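You operate a simulated robot arm through the tools that you are given. There is no shell and no other tool. Be economical: measure what you need, move in short steps, check, and stop when the job is done.

The job below is to be done with a simulated robot arm. You get a single attempt, and the scene is never put back.

## Task
Put the 17 packer block from the landing table on top of the iron lap and the 21 packer block on top of the setting block there.

It is judged by the outcome, as a careful person would: the job done as asked, and still so three seconds after it is handed in. It fails if anything else is knocked over, pushed out of place, dropped, spilled or broken.

## Robot
A 7-joint arm with a two-finger parallel gripper, fixed in place. Base frame: the origin is at the foot of the arm, x ahead of it, y to its left, z up; the work surface is at about z = 0. Lengths are in mm, angles in rad, forces in N, time in s.
With the tool pointing down near the work surface it reaches from about 220 to 580 mm from the base axis. Its first joint turns from -1.152 to 1.152 rad. Payload 2.5 kg.
Tool frame: the origin (TCP) lies between the finger pads and is the grasp point; the fingertips stand 23 mm ahead of it; z points along the fingers, y is the line along which they close. Largest opening 94 mm; finger width 38, thickness 10; the body of the gripper, 54 by 96 mm, starts 39 mm behind the TCP.
Orientation is told as [roll, pitch, yaw] about the base's x, y, z axes, in that order, counted from this pose: with the fingers straight down and closing along the base's y, the tool's x points along the base's -x, its y along +y and its z along -z.

## Interface
- The arm moves only by the tool apply_moves. Its argument "plan" is a list of rows, each a list of 5 numbers: the finger opening in mm, from 0 to 94, then the shift along the base's x, y, z in mm, then the turn about the base's z in rad. In form: [[hand, dx, dy, dz, yaw], ...]. A call has 1 to 12 rows; each row shifts and turns the commanded pose from where the row before left it. A row lasts 0.2 s, in which the tool goes at most 50 mm and 0.15 rad; a call with a longer step from one row to the next is refused whole, and so is a gripper value outside its range. Where a pose cannot be reached the arm comes as near as it can. A force on the tool above 40 N (or 10 N above the force at the start of the call, whichever is more), or a blocked arm, ends the call early, and 0.2 s more pass. Each finger travels about 108 mm/s and halts on what it meets, pressing with about 43 N; the grip force reading is that of the motor and also rises with nothing between the fingers. The clock runs only during rows and for 0.2 s after the last one: add rows that do not move to give the fingers time. It gives the time, the measured TCP pose, the force on the tool (base axes), the opening and the grip force at its end, in the units of the frame above (readings bear some noise).
- Cameras (640 x 400 px; columns grow to the right, rows downward): "scene" is fixed at [115.9, -409.1, 533.7]; the picture's right is [0.83, -0.55, 0.00], its down [-0.37, -0.55, -0.75] and it looks along [0.41, 0.62, -0.66] (base axes); focal length 287 px, centre (320, 200). "wrist" rides on the gripper at [-39, 0, -44] in the tool frame; the picture's right is [0.00, -1.00, 0.00], its down [0.97, 0.00, -0.24] and it looks along [0.24, 0.00, 0.97] (tool axes); focal length 218 px, centre (320, 200).
- camera(camera): a new picture of that camera. The clock stands still meanwhile.
- probe_pixels(camera, pixels): for up to 12 pixels [column, row] of the newest picture of that camera ("zoom" is the newest enlarged one), the place [x, y, z] in the base frame of the surface seen there, good to about 3 mm. The clock stands still meanwhile.
- inspect(camera, box): a new picture of the part [left, top, right, bottom] of that camera's present view, enlarged. The clock stands still meanwhile.
- close_job(): hands the job in; it is judged then, once.

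Go step by step. Measure first, check grasps and placings, and put right what went wrong. The budget is 60 turns and 22 pictures, counting those below and the enlarged ones. Unless the task says otherwise, let go and move clear before handing in, and close with one line.

The tools are called after "Call:" by a JSON object that holds its "op" and its "data". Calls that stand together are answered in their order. apply_moves: Moves the arm, as the interface text tells. Its arguments: {"type":"object","properties":{"plan":{"type":"array"}},"required":["plan"]} The other tools are called the same way: camera (camera) takes a picture; probe_pixels (camera, pixels) gives the place of the surface under pixels of a picture; inspect (camera, box) takes an enlarged picture of a part of a camera's view; close_job () hands the job in.

At the start:

```text
clock: 0.0
eef_pos: [324.8, -26.8, 274.4]
orientation: [-0.001, -0.002, 0.002]
force: [-0.6, -0.1, -0.1]
gripper_width: 94.0
grip_force: 0.0
```

scene: 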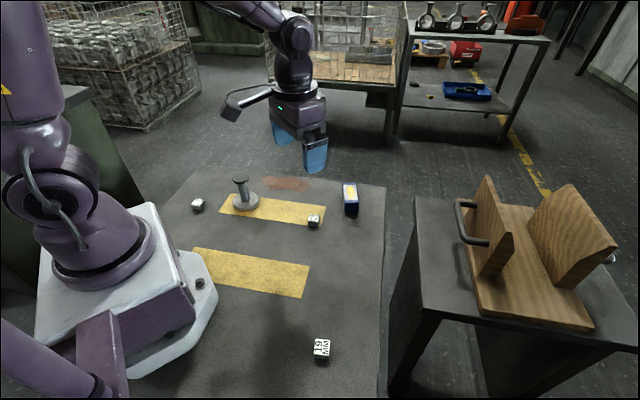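
wrist: 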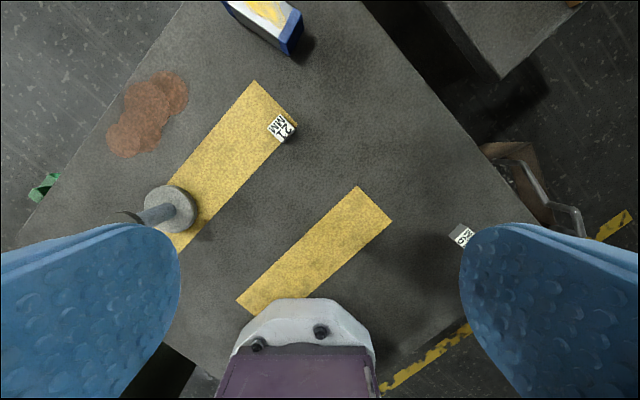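

The pictures show small cubes near scene pixels (198,205), (314,221) and (321,348), a disc with a post at (243,195) and a blue-and-yellow block at (350,198). I'll enlarge these to read the labels.

Call:
{"op": "inspect", "data": {"camera": "scene", "box": [170, 160, 390, 298]}}

Call:
{"op": "inspect", "data": {"camera": "scene", "box": [270, 310, 370, 373]}}

Call:
{"op": "inspect", "data": {"camera": "scene", "box": [390, 150, 640, 306]}}

```text
2.90 times, centred on (280, 229) of scene
```

zoom: 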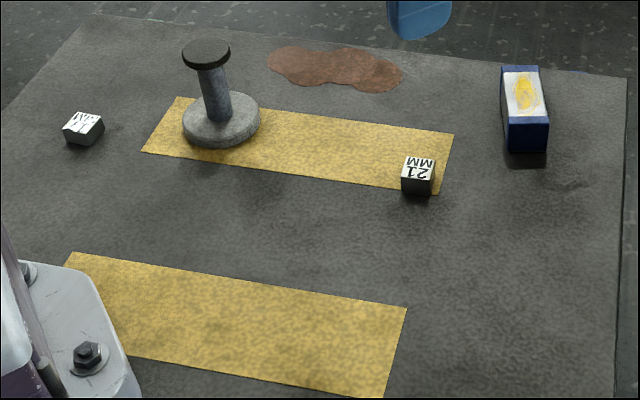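

```text
6.35 times, centred on (320, 342) of scene
```

zoom: 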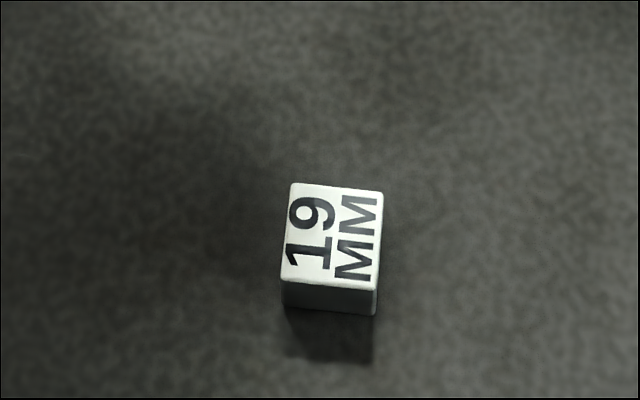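

```text
2.56 times, centred on (515, 228) of scene
```

zoom: 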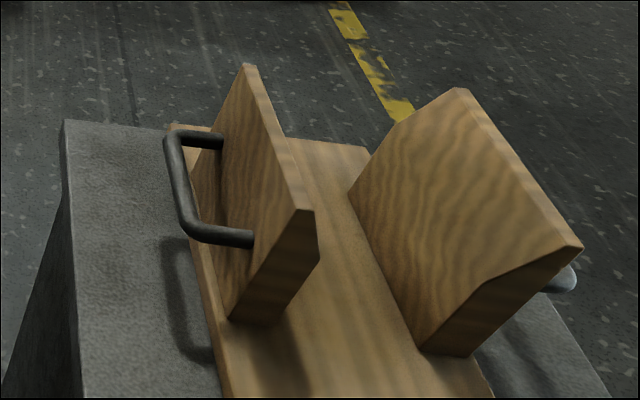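

The 21 is at scene (314,221), the 19 at (321,348), and the far-left cube (198,205) is still unread. I'll measure the cubes, the post-and-disc object and the blue block.

Call:
{"op": "inspect", "data": {"camera": "scene", "box": [180, 165, 276, 225]}}

Call:
{"op": "probe_pixels", "data": {"camera": "scene", "pixels": [[198, 203], [240, 178], [232, 180], [248, 179], [258, 201], [314, 219], [350, 190], [344, 184], [356, 184], [346, 201], [357, 200], [321, 343]]}}

Call:
{"op": "inspect", "data": {"camera": "wrist", "box": [100, 0, 340, 250]}}

```text
6.67 times, centred on (228, 195) of scene
```

zoom: 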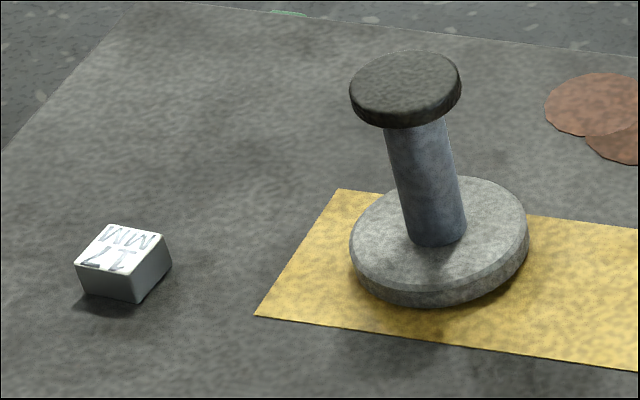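

```text
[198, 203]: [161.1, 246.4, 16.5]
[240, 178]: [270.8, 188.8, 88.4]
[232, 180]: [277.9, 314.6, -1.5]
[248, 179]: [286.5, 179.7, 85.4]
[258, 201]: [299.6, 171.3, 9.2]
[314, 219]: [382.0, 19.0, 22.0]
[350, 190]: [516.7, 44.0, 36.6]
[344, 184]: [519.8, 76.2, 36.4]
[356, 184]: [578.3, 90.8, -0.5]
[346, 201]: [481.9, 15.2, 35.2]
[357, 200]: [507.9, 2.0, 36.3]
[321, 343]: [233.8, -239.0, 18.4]
```

```text
1.60 times, centred on (220, 125) of wrist
```

zoom: 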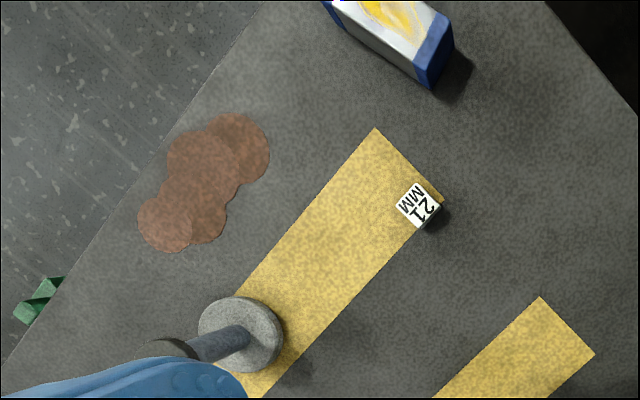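

The far-left cube reads 17, at about (161,246,16). The lap's cap top is at about z 88 near (271,189), and the blue block's top is at z 36. I'll move above the 17 and look from the wrist.

Call:
{"op": "apply_moves", "data": {"plan": [[94, -18, 30, 0, 0], [94, -18, 30, 0, 0], [94, -18, 30, 0, 0], [94, -18, 30, 0, 0], [94, -18, 30, 0, 0], [94, -18, 30, 0, 0], [94, -18, 31, -20, 0], [94, -18, 31, -30, 0], [94, -20, 31, -30, 0], [94, 0, 0, -30, 0], [94, 0, 0, 0, 0]]}}

Call:
{"op": "camera", "data": {"camera": "wrist"}}

```text
clock: 2.4
eef_pos: [164.0, 246.0, 163.2]
orientation: [0.0, -0.002, 0.001]
force: [0.5, 0.1, 0.1]
gripper_width: 94.1
grip_force: 0.0
```

```text
14 pictures are left
```

wrist: 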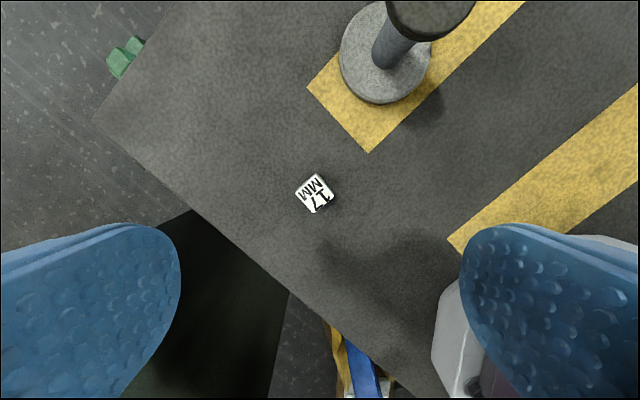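

The 17 block sits at wrist (314,193), turned. I'll enlarge it to get its corners.

Call:
{"op": "inspect", "data": {"camera": "wrist", "box": [274, 168, 354, 218]}}

Call:
{"op": "probe_pixels", "data": {"camera": "wrist", "pixels": [[315, 190], [430, 8], [430, 20], [455, 10], [405, 15], [320, 260], [280, 160]]}}

```text
8.00 times, centred on (314, 193) of wrist
```

zoom: 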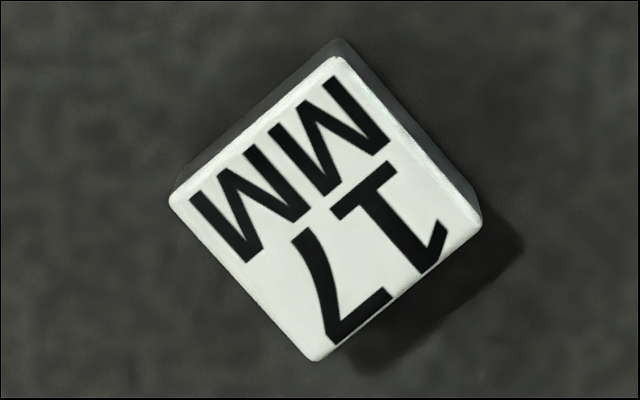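

```text
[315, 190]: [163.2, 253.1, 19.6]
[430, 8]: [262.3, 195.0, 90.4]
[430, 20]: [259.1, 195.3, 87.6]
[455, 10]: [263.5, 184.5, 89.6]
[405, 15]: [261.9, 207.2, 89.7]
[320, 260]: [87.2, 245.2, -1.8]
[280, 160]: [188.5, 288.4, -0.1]
```

The edges are turned about 0.72 rad, and by ray geometry the centre is near (161.5,250.7). I'll turn the gripper to match, narrow it and lower part way.

Call:
{"op": "apply_moves", "data": {"plan": [[70, -1, 2, -15, 0.144], [60, -1, 2, -15, 0.144], [60, 0, 0, -15, 0.144], [60, 0, 0, -15, 0.144], [60, 0, 0, -10, 0.144], [60, 0, 0, 0, 0], [60, 0, 0, 0, 0]]}}

Call:
{"op": "camera", "data": {"camera": "wrist"}}

```text
clock: 4.0
eef_pos: [159.0, 249.8, 95.8]
orientation: [-0.001, 0.001, 0.721]
force: [0.3, 0.2, -0.9]
gripper_width: 59.6
grip_force: 0.0
```

```text
12 pictures are left
```

wrist: 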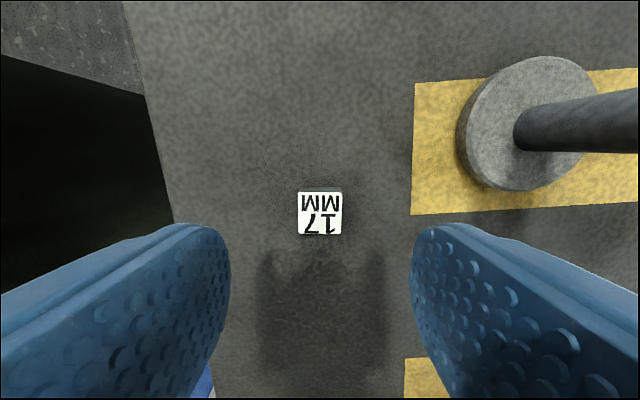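

The block is squarely between the fingers at (320,213), and the ray geometry puts it within 1 mm of the TCP. I'll lower and close.

Call:
{"op": "apply_moves", "data": {"plan": [[60, 0, 0, -25, 0], [60, 0, 0, -25, 0], [60, 0, 0, -15, 0], [60, 0, 0, -4, 0], [60, 0, 0, 0, 0], [40, 0, 0, 0, 0], [20, 0, 0, 0, 0], [15, 0, 0, 0, 0], [15, 0, 0, 0, 0]]}}

```text
clock: 6.0
eef_pos: [158.4, 249.4, 24.1]
orientation: [0.0, 0.001, 0.721]
force: [0.0, 0.6, 0.2]
gripper_width: 24.8
grip_force: 43.4
```

The grip holds at 24.8 mm. I'll lift and move to the near side of the lap to view its cap.

Call:
{"op": "apply_moves", "data": {"plan": [[15, 0, 0, 30, 0], [15, 0, 0, 40, 0], [15, 0, 0, 40, 0], [15, 0, 0, 36, 0], [15, 25, -30, 0, 0], [15, 25, -30, 0, 0], [15, 26, -30, 0, 0], [15, 0, 0, 0, 0], [15, 0, 0, 0, 0]]}}

Call:
{"op": "camera", "data": {"camera": "wrist"}}

```text
clock: 8.0
eef_pos: [235.4, 158.7, 170.2]
orientation: [-0.001, -0.001, 0.722]
force: [-0.3, -0.1, -0.2]
gripper_width: 15.0
grip_force: 0.2
```

```text
11 pictures are left
```

wrist: 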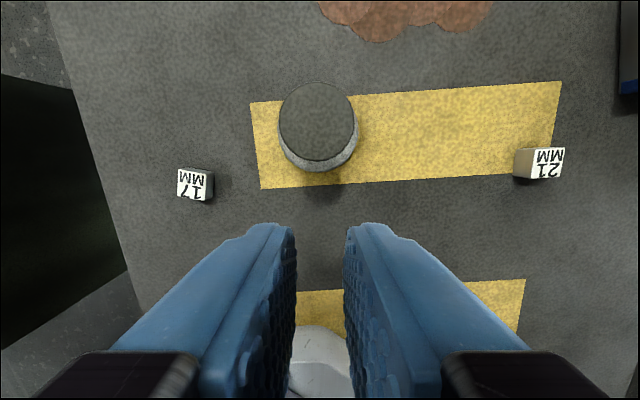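

The opening fell to 15 mm, and the 17 block is back on the table at (195,184), so it slipped out. I'll measure where it lies and the cap.

Call:
{"op": "probe_pixels", "data": {"camera": "wrist", "pixels": [[192, 185], [317, 120], [317, 90], [285, 120], [350, 120], [317, 153], [540, 163], [205, 188], [200, 198]]}}

Call:
{"op": "inspect", "data": {"camera": "wrist", "box": [160, 160, 240, 210]}}

```text
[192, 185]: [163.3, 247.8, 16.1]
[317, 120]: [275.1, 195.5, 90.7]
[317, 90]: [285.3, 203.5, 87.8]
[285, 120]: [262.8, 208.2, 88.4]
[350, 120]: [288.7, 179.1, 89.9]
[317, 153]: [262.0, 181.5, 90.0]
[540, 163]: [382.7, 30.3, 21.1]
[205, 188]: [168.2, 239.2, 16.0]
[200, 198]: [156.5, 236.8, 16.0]
```

```text
8.00 times, centred on (200, 185) of wrist
```

zoom: 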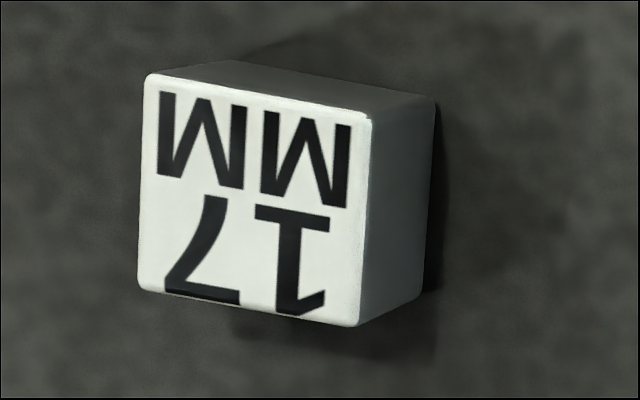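

The 17 block lies flat at about (162,248), now turned about 0.17 rad from before. The lap cap's centre is about (275,194,89). I'll go back above the block, turn to match and look again.

Call:
{"op": "apply_moves", "data": {"plan": [[40, -25, 30, 0, 0], [60, -25, 30, 0, 0], [60, -23, 29, 0, -0.08], [60, 0, 0, -30, -0.09], [60, 0, 0, -30, 0], [60, 0, 0, -15, 0], [60, 0, 0, 0, 0], [60, 0, 0, 0, 0]]}}

Call:
{"op": "camera", "data": {"camera": "wrist"}}

```text
clock: 9.8
eef_pos: [162.6, 249.0, 97.1]
orientation: [0.0, 0.001, 0.549]
force: [0.3, -0.9, 0.5]
gripper_width: 60.0
grip_force: 0.1
```

```text
9 pictures are left
```

wrist: 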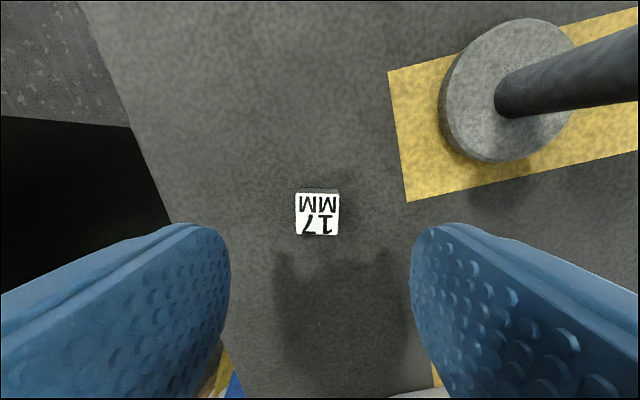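

The block is squarely aligned again at (317,213). I'll descend, close fully, and lift slowly by a little as a test.

Call:
{"op": "apply_moves", "data": {"plan": [[60, 0, 1, -25, 0], [60, 0, 0, -25, 0], [60, 0, 0, -15, 0], [60, 0, 0, -6, 0], [60, 0, 0, -2, 0], [40, 0, 0, 0, 0], [20, 0, 0, 0, 0], [0, 0, 0, 0, 0], [0, 0, 0, 0, 0], [0, 0, 0, 0, 0], [0, 0, 0, 2, 0], [0, 0, 0, 2, 0]]}}

Call:
{"op": "apply_moves", "data": {"plan": [[0, 0, 0, 3, 0], [0, 0, 0, 3, 0], [0, 0, 0, 3, 0], [0, 0, 0, 3, 0], [0, 0, 0, 0, 0]]}}

```text
clock: 12.4
eef_pos: [162.0, 251.2, 27.2]
orientation: [0.001, 0.001, 0.55]
force: [0.1, 1.3, -0.6]
gripper_width: 24.9
grip_force: 43.1
```

```text
clock: 13.6
eef_pos: [161.8, 249.8, 40.2]
orientation: [0.001, 0.001, 0.549]
force: [0.1, -0.7, -1.3]
gripper_width: 24.9
grip_force: 43.1
```

Still 24.9 mm with the fingertips above the block's former height, so it's lifted. I'll keep raising it gently.

Call:
{"op": "apply_moves", "data": {"plan": [[0, 0, 0, 4, 0], [0, 0, 0, 6, 0], [0, 0, 0, 8, 0], [0, 0, 0, 8, 0], [0, 0, 0, 10, 0], [0, 0, 0, 10, 0], [0, 0, 0, 10, 0], [0, 0, 0, 10, 0], [0, 0, 0, 10, 0], [0, 0, 0, 8, 0], [0, 0, 0, 6, 0], [0, 0, 0, 3, 0]]}}

```text
clock: 16.2
eef_pos: [162.2, 250.2, 131.7]
orientation: [0.001, 0.0, 0.55]
force: [0.3, -0.8, -0.9]
gripper_width: 24.8
grip_force: 42.7
```

Still gripping at z 132. I'll carry it gently to the cap centre, about (274.5,193.5).

Call:
{"op": "apply_moves", "data": {"plan": [[0, 5.3, -2.7, 0, 0], [0, 10, -5, 0, 0], [0, 13, -6.6, 0, 0], [0, 14, -7, 0, 0], [0, 14, -7, 0, 0], [0, 14, -7, 0, 0], [0, 14, -7, 0, 0], [0, 12, -6, 0, 0], [0, 8, -4.2, 0, 0], [0, 5, -2.6, 0, 0], [0, 3, -1.6, 0, 0], [0, 0, 0, 0, 0]]}}

Call:
{"op": "camera", "data": {"camera": "wrist"}}

Call:
{"op": "inspect", "data": {"camera": "scene", "box": [190, 130, 302, 200]}}

```text
clock: 18.8
eef_pos: [274.7, 194.1, 131.6]
orientation: [-0.001, -0.001, 0.55]
force: [-0.4, 0.5, -2.2]
gripper_width: 25.0
grip_force: 43.3
```

```text
8 pictures are left
```

wrist: 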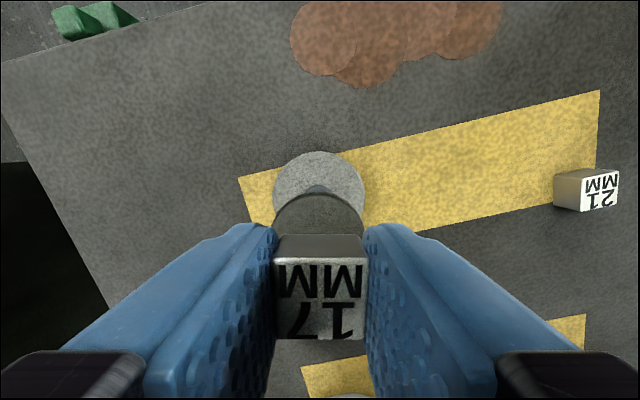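

```text
5.71 times, centred on (246, 165) of scene
```

zoom: 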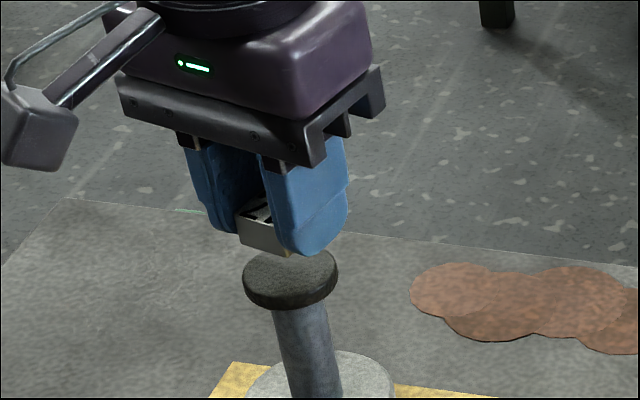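

The cap's far edge at (319,192) works out centred under the TCP, and the block is held level. I'll lower gently towards contact.

Call:
{"op": "apply_moves", "data": {"plan": [[0, 0, 0, -4, 0], [0, 0, 0, -6, 0], [0, 0, 0, -4, 0], [0, 0, 0, -2, 0], [0, 0, 0, 0, 0]]}}

Call:
{"op": "apply_moves", "data": {"plan": [[0, 0, 0, -1, 0], [0, 0, 0, 0, 0]]}}

Call:
{"op": "apply_moves", "data": {"plan": [[0, 0, 0, -1, 0], [0, 0, 0, 0, 0]]}}

```text
clock: 20.0
eef_pos: [274.1, 193.9, 115.7]
orientation: [0.001, 0.0, 0.549]
force: [0.1, 0.2, -1.6]
gripper_width: 25.2
grip_force: 43.1
```

```text
clock: 20.6
eef_pos: [273.2, 193.9, 115.1]
orientation: [0.001, 0.0, 0.551]
force: [-0.4, -0.6, -0.5]
gripper_width: 25.3
grip_force: 42.9
```

```text
clock: 21.2
eef_pos: [273.8, 194.4, 114.3]
orientation: [0.0, 0.0, 0.55]
force: [0.2, 0.5, -0.4]
gripper_width: 25.0
grip_force: 43.0
```

No contact force yet at z 114.3. I'll keep going in 1 mm steps.

Call:
{"op": "apply_moves", "data": {"plan": [[0, 0, 0, -1, 0], [0, 0, 0, 0, 0]]}}

Call:
{"op": "apply_moves", "data": {"plan": [[0, 0, 0, -1, 0], [0, 0, 0, 0, 0]]}}

Call:
{"op": "inspect", "data": {"camera": "scene", "box": [210, 150, 274, 190]}}

```text
clock: 21.8
eef_pos: [274.1, 193.4, 113.1]
orientation: [-0.001, -0.001, 0.55]
force: [-2.7, -1.9, 7.5]
gripper_width: 25.1
grip_force: 42.6
```

```text
clock: 22.4
eef_pos: [274.0, 193.4, 112.3]
orientation: [0.0, -0.002, 0.55]
force: [-7.6, -1.8, 31.6]
gripper_width: 25.1
grip_force: 42.8
```

```text
10.00 times, centred on (242, 170) of scene
```

zoom: 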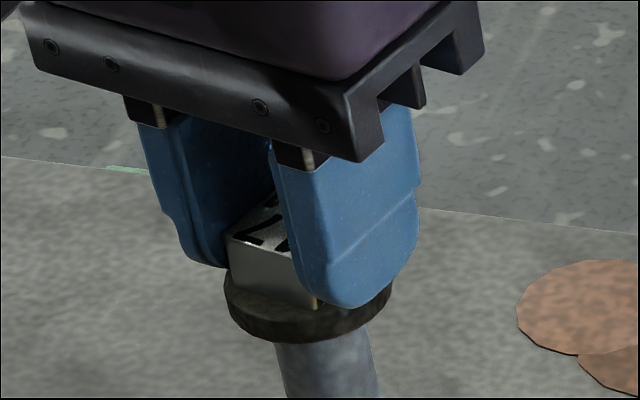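

The force rose to 31.6 N, so the block is seated on the cap. I'll ease off, open gradually and rise straight up.

Call:
{"op": "apply_moves", "data": {"plan": [[0, 0, 0, 1, 0], [0, 0, 0, 0, 0], [24, 0, 0, 0, 0], [26, 0, 0, 0, 0], [29, 0, 0, 0, 0], [35, 0, 0, 0, 0], [45, 0, 0, 0, 0], [60, 0, 0, 0, 0], [60, 0, 0, 6, 0], [60, 0, 0, 20, 0], [60, 0, 0, 35, 0], [60, 0, 0, 20, 0]]}}

Call:
{"op": "camera", "data": {"camera": "wrist"}}

```text
clock: 25.0
eef_pos: [271.9, 192.6, 194.8]
orientation: [0.001, 0.0, 0.55]
force: [0.1, -0.7, -0.2]
gripper_width: 60.0
grip_force: 0.1
```

```text
5 pictures are left
```

wrist: 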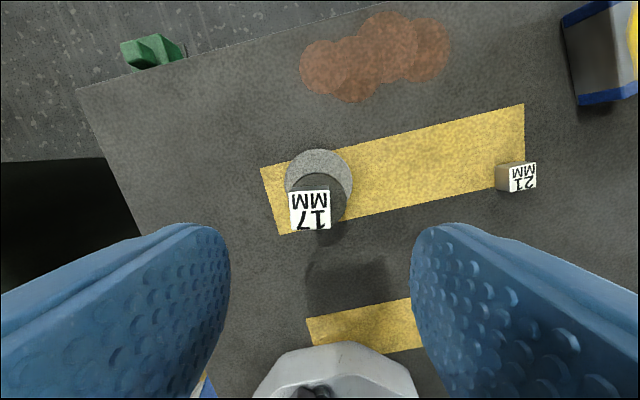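

The 17 sits on the cap at (310,210), within about 4 mm of its centre. Next I'll move above the 21, which works out near (384,23), for a look.

Call:
{"op": "apply_moves", "data": {"plan": [[60, 19, -28, 0, 0], [60, 19, -28, 0, 0.05], [60, 19, -28, 0, 0.06], [60, 19, -28, 0, 0.06], [60, 18, -29, 0, 0], [60, 18, -29, -25, 0], [60, 0, 0, -30, 0], [60, 0, 0, -35, 0], [60, 0, 0, 0, 0], [60, 0, 0, 0, 0]]}}

Call:
{"op": "camera", "data": {"camera": "wrist"}}

```text
clock: 27.2
eef_pos: [386.9, 24.2, 106.1]
orientation: [0.0, 0.0, 0.722]
force: [-0.7, -0.2, -0.2]
gripper_width: 60.2
grip_force: 0.1
```

```text
4 pictures are left
```

wrist: 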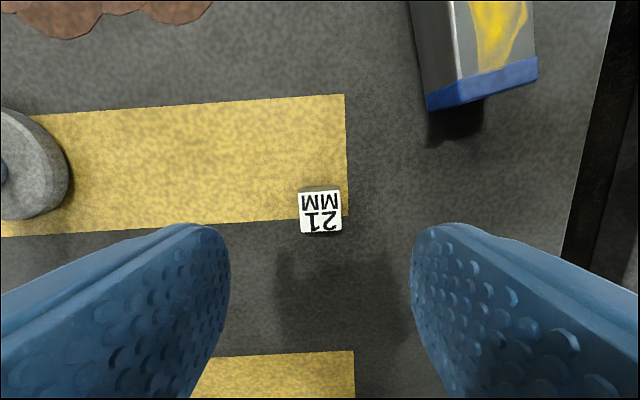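

The 21 is centred under the TCP at (320,211), with a tilt of about 0.05 rad. I'll turn that much, descend, close and lift a little, slowly.

Call:
{"op": "apply_moves", "data": {"plan": [[60, 0, 0, -25, 0.05], [60, 0, 0, -25, 0], [60, 0, 0, -20, 0], [60, 0, 0, -8, 0], [60, 0, 0, -2.5, 0], [40, 0, 0, 0, 0], [20, 0, 0, 0, 0], [0, 0, 0, 0, 0], [0, 0, 0, 0, 0], [0, 0, 0, 0, 0], [0, 0, 0, 2, 0], [0, 0, 0, 2, 0]]}}

Call:
{"op": "apply_moves", "data": {"plan": [[0, 0, 0, 3, 0], [0, 0, 0, 3, 0], [0, 0, 0, 4, 0], [0, 0, 0, 5, 0], [0, 0, 0, 7, 0], [0, 0, 0, 8, 0], [0, 0, 0, 8, 0], [0, 0, 0, 8, 0], [0, 0, 0, 8, 0], [0, 0, 0, 6, 0], [0, 0, 0, 3, 0], [0, 0, 0, 0, 0]]}}

```text
clock: 29.8
eef_pos: [386.5, 23.2, 28.2]
orientation: [-0.001, 0.002, 0.769]
force: [0.3, -0.2, -2.2]
gripper_width: 25.3
grip_force: 42.9
```

```text
clock: 32.4
eef_pos: [386.7, 23.3, 90.2]
orientation: [-0.001, -0.002, 0.77]
force: [0.0, 0.3, -0.8]
gripper_width: 25.2
grip_force: 43.0
```

The 21 is lifted and held at 25.2 mm. I'll carry it to just short of the setting block, turning to line up with it, and look.

Call:
{"op": "apply_moves", "data": {"plan": [[0, 4, -1, 2, 0], [0, 8, -2, 3, 0.02], [0, 11, -2, 3, 0.03], [0, 12, -2.5, 2, 0.04], [0, 12, -3, 0, 0.04], [0, 12, -3, 0, 0.04], [0, 12, -2.5, 0, 0.03], [0, 12, -2, 0, 0.02], [0, 10, -2, 0, 0.01], [0, 6, -1.5, 0, 0], [0, 4, -0.5, 0, 0], [0, 0, 0, 0, 0]]}}

Call:
{"op": "camera", "data": {"camera": "wrist"}}

```text
clock: 35.0
eef_pos: [490.3, 2.3, 100.4]
orientation: [0.001, 0.001, 1.0]
force: [0.1, 0.4, -0.9]
gripper_width: 25.4
grip_force: 43.2
```

```text
3 pictures are left
```

wrist: 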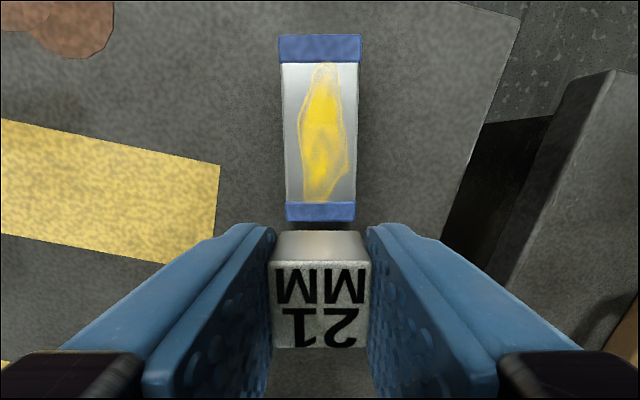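

The setting block shows as a silver top with blue ends, at rows 34–220 and columns 280–362. I'll probe its top.

Call:
{"op": "probe_pixels", "data": {"camera": "wrist", "pixels": [[320, 40], [320, 58], [320, 70], [320, 130], [290, 130], [350, 130], [320, 195], [320, 207], [320, 216], [290, 190], [350, 190], [290, 75]]}}

```text
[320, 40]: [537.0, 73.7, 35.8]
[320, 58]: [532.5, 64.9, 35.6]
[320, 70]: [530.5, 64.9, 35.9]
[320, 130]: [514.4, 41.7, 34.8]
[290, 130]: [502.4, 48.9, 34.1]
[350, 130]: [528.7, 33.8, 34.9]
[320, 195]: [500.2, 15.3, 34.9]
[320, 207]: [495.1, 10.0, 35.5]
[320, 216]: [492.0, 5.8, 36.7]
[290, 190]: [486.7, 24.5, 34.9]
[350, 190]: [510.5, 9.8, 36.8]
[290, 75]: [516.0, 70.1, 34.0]
```

The top is flat at z≈35.5, with its centre at about (514,39). I'll move over it and lower towards contact.

Call:
{"op": "apply_moves", "data": {"plan": [[0, 3, 4.5, 0, 0], [0, 5, 8, 0, 0], [0, 6, 9.2, 0, 0], [0, 5, 8, 0, 0], [0, 3, 5, 0, 0], [0, 1.6, 2, 0, 0], [0, 0, 0, -5, 0], [0, 0, 0, -8, 0], [0, 0, 0, -8, 0], [0, 0, 0, -7, 0], [0, 0, 0, -4, 0], [0, 0, 0, -2, 0]]}}

Call:
{"op": "apply_moves", "data": {"plan": [[0, 0, 0, -2, 0], [0, 0, 0, 0, 0]]}}

Call:
{"op": "apply_moves", "data": {"plan": [[0, 0, 0, -1, 0], [0, 0, 0, 0, 0]]}}

```text
clock: 37.6
eef_pos: [513.2, 38.0, 67.3]
orientation: [0.001, 0.0, 0.999]
force: [0.0, 1.3, -1.1]
gripper_width: 25.1
grip_force: 42.9
```

```text
clock: 38.2
eef_pos: [513.5, 38.3, 63.3]
orientation: [0.0, 0.002, 1.0]
force: [-0.2, 0.6, -1.1]
gripper_width: 25.4
grip_force: 43.4
```

```text
clock: 38.8
eef_pos: [513.1, 38.2, 63.8]
orientation: [0.002, -0.001, 0.999]
force: [0.1, 0.6, -0.9]
gripper_width: 25.4
grip_force: 42.6
```

No contact yet at about z 63. I'll continue in 1 mm steps.

Call:
{"op": "apply_moves", "data": {"plan": [[0, 0, 0, -1, 0], [0, 0, 0, 0, 0]]}}

Call:
{"op": "apply_moves", "data": {"plan": [[0, 0, 0, -1, 0], [0, 0, 0, 0, 0]]}}

Call:
{"op": "apply_moves", "data": {"plan": [[0, 0, 0, -0.7, 0], [0, 0, 0, 0, 0]]}}

```text
clock: 39.4
eef_pos: [512.4, 38.2, 62.5]
orientation: [0.002, 0.0, 1.002]
force: [0.2, -0.2, -0.8]
gripper_width: 25.4
grip_force: 43.1
```

```text
clock: 40.0
eef_pos: [513.6, 38.4, 62.0]
orientation: [0.0, 0.0, 1.001]
force: [-0.4, -0.1, -1.3]
gripper_width: 25.5
grip_force: 43.1
```

```text
clock: 40.6
eef_pos: [512.6, 37.6, 61.1]
orientation: [0.0, 0.0, 1.0]
force: [-0.3, -0.4, -1.2]
gripper_width: 25.4
grip_force: 43.2
```

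Call:
{"op": "apply_moves", "data": {"plan": [[0, 0, 0, -0.7, 0], [0, 0, 0, 0, 0]]}}

Call:
{"op": "apply_moves", "data": {"plan": [[0, 0, 0, -0.7, 0], [0, 0, 0, 0, 0]]}}

```text
clock: 41.2
eef_pos: [512.5, 39.1, 60.3]
orientation: [-0.001, 0.0, 0.999]
force: [0.4, 0.3, -1.4]
gripper_width: 25.3
grip_force: 42.9
```

```text
clock: 41.8
eef_pos: [513.9, 37.9, 60.4]
orientation: [0.001, 0.001, 0.999]
force: [0.2, 0.3, -1.4]
gripper_width: 25.5
grip_force: 42.5
```

Still no contact force at z≈60. I'll keep going in small steps.

Call:
{"op": "apply_moves", "data": {"plan": [[0, 0, 0, -0.7, 0], [0, 0, 0, 0, 0]]}}

Call:
{"op": "apply_moves", "data": {"plan": [[0, 0, 0, -0.6, 0], [0, 0, 0, 0, 0]]}}

```text
clock: 42.4
eef_pos: [512.0, 37.5, 59.8]
orientation: [-0.003, 0.001, 1.0]
force: [-2.8, -0.9, 8.6]
gripper_width: 25.2
grip_force: 42.8
```

```text
clock: 43.0
eef_pos: [514.2, 38.4, 59.1]
orientation: [-0.002, -0.002, 0.998]
force: [-7.1, -0.7, 20.3]
gripper_width: 25.3
grip_force: 42.5
```

At 20 N it's seated. I'll ease off, open gradually and rise straight up.

Call:
{"op": "apply_moves", "data": {"plan": [[0, 0, 0, 0.8, 0], [0, 0, 0, 0, 0], [24, 0, 0, 0, 0], [26, 0, 0, 0, 0], [29, 0, 0, 0, 0], [35, 0, 0, 0, 0], [45, 0, 0, 0, 0], [60, 0, 0, 0, 0], [60, 0, 0, 6, 0], [60, 0, 0, 20, 0], [60, 0, 0, 35, 0], [60, 0, 0, 35, 0]]}}

Call:
{"op": "camera", "data": {"camera": "wrist"}}

Call:
{"op": "camera", "data": {"camera": "scene"}}

```text
clock: 45.6
eef_pos: [510.8, 36.2, 154.4]
orientation: [0.0, 0.0, 1.001]
force: [0.5, -0.2, 1.0]
gripper_width: 60.1
grip_force: 0.2
```

```text
2 pictures are left
```

wrist: 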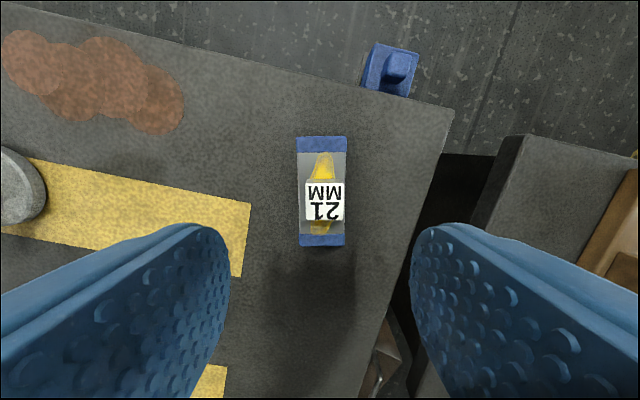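

```text
1 pictures are left
```

scene: 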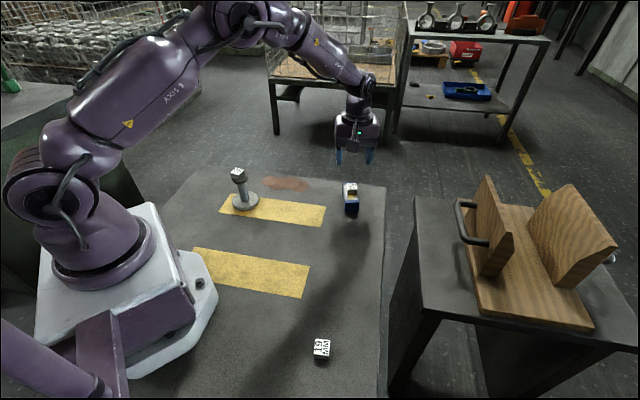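

Both blocks are on their targets: the 17 at scene (238,174) and the 21 at (350,188). I'll rise a bit, wait, and use the last picture to confirm that nothing creeps.

Call:
{"op": "apply_moves", "data": {"plan": [[60, 0, 0, 20, 0], [60, 0, 0, 20, 0], [60, 0, 0, 0, 0], [60, 0, 0, 0, 0], [60, 0, 0, 0, 0], [60, 0, 0, 0, 0], [60, 0, 0, 0, 0], [60, 0, 0, 0, 0], [60, 0, 0, 0, 0], [60, 0, 0, 0, 0], [60, 0, 0, 0, 0], [60, 0, 0, 0, 0]]}}

Call:
{"op": "inspect", "data": {"camera": "scene", "box": [220, 150, 380, 250]}}

```text
clock: 48.2
eef_pos: [512.7, 37.3, 194.7]
orientation: [-0.001, 0.0, 1.001]
force: [0.1, -0.2, -0.3]
gripper_width: 60.1
grip_force: 0.1
```

```text
4.00 times, centred on (300, 200) of scene
```

zoom: 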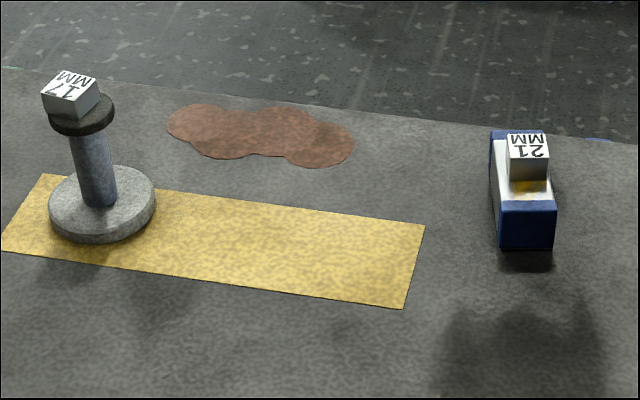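

Both blocks rest on their targets. The 17 looks slightly off-centre on the cap, so I'll measure both once more.

Call:
{"op": "probe_pixels", "data": {"camera": "zoom", "pixels": [[70, 82], [47, 92], [72, 100], [95, 80], [64, 73], [108, 105], [527, 145], [510, 136], [547, 150], [82, 125]]}}

Call:
{"op": "probe_pixels", "data": {"camera": "wrist", "pixels": [[324, 200]]}}

```text
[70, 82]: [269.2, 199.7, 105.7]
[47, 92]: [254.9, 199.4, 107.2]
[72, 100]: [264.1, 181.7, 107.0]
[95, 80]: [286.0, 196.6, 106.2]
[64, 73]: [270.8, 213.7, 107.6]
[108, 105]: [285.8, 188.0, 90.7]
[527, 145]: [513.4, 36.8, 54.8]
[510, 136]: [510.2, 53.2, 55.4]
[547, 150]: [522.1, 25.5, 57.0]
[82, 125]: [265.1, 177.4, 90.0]
```

```text
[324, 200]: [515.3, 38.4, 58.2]
```

The 17's centre is about (269,198), which is 6–7 mm from the cap centre and well inside its 21 mm radius. It is level at z 107. The 21 is centred at (514,37) with its top at z 56, and nothing has moved in the seconds since, so I'm handing in.

Call:
{"op": "close_job", "data": {}}

```text
The job is handed in.
```

I put the 17 packer block on top of the iron lap and the 21 packer block on top of the setting block, and handed the job in. The 17 slipped out of the gripper on the first lift and stayed on the table, so I picked it up again. It now rests about 6 mm off the centre of the lap's cap, level and steady.
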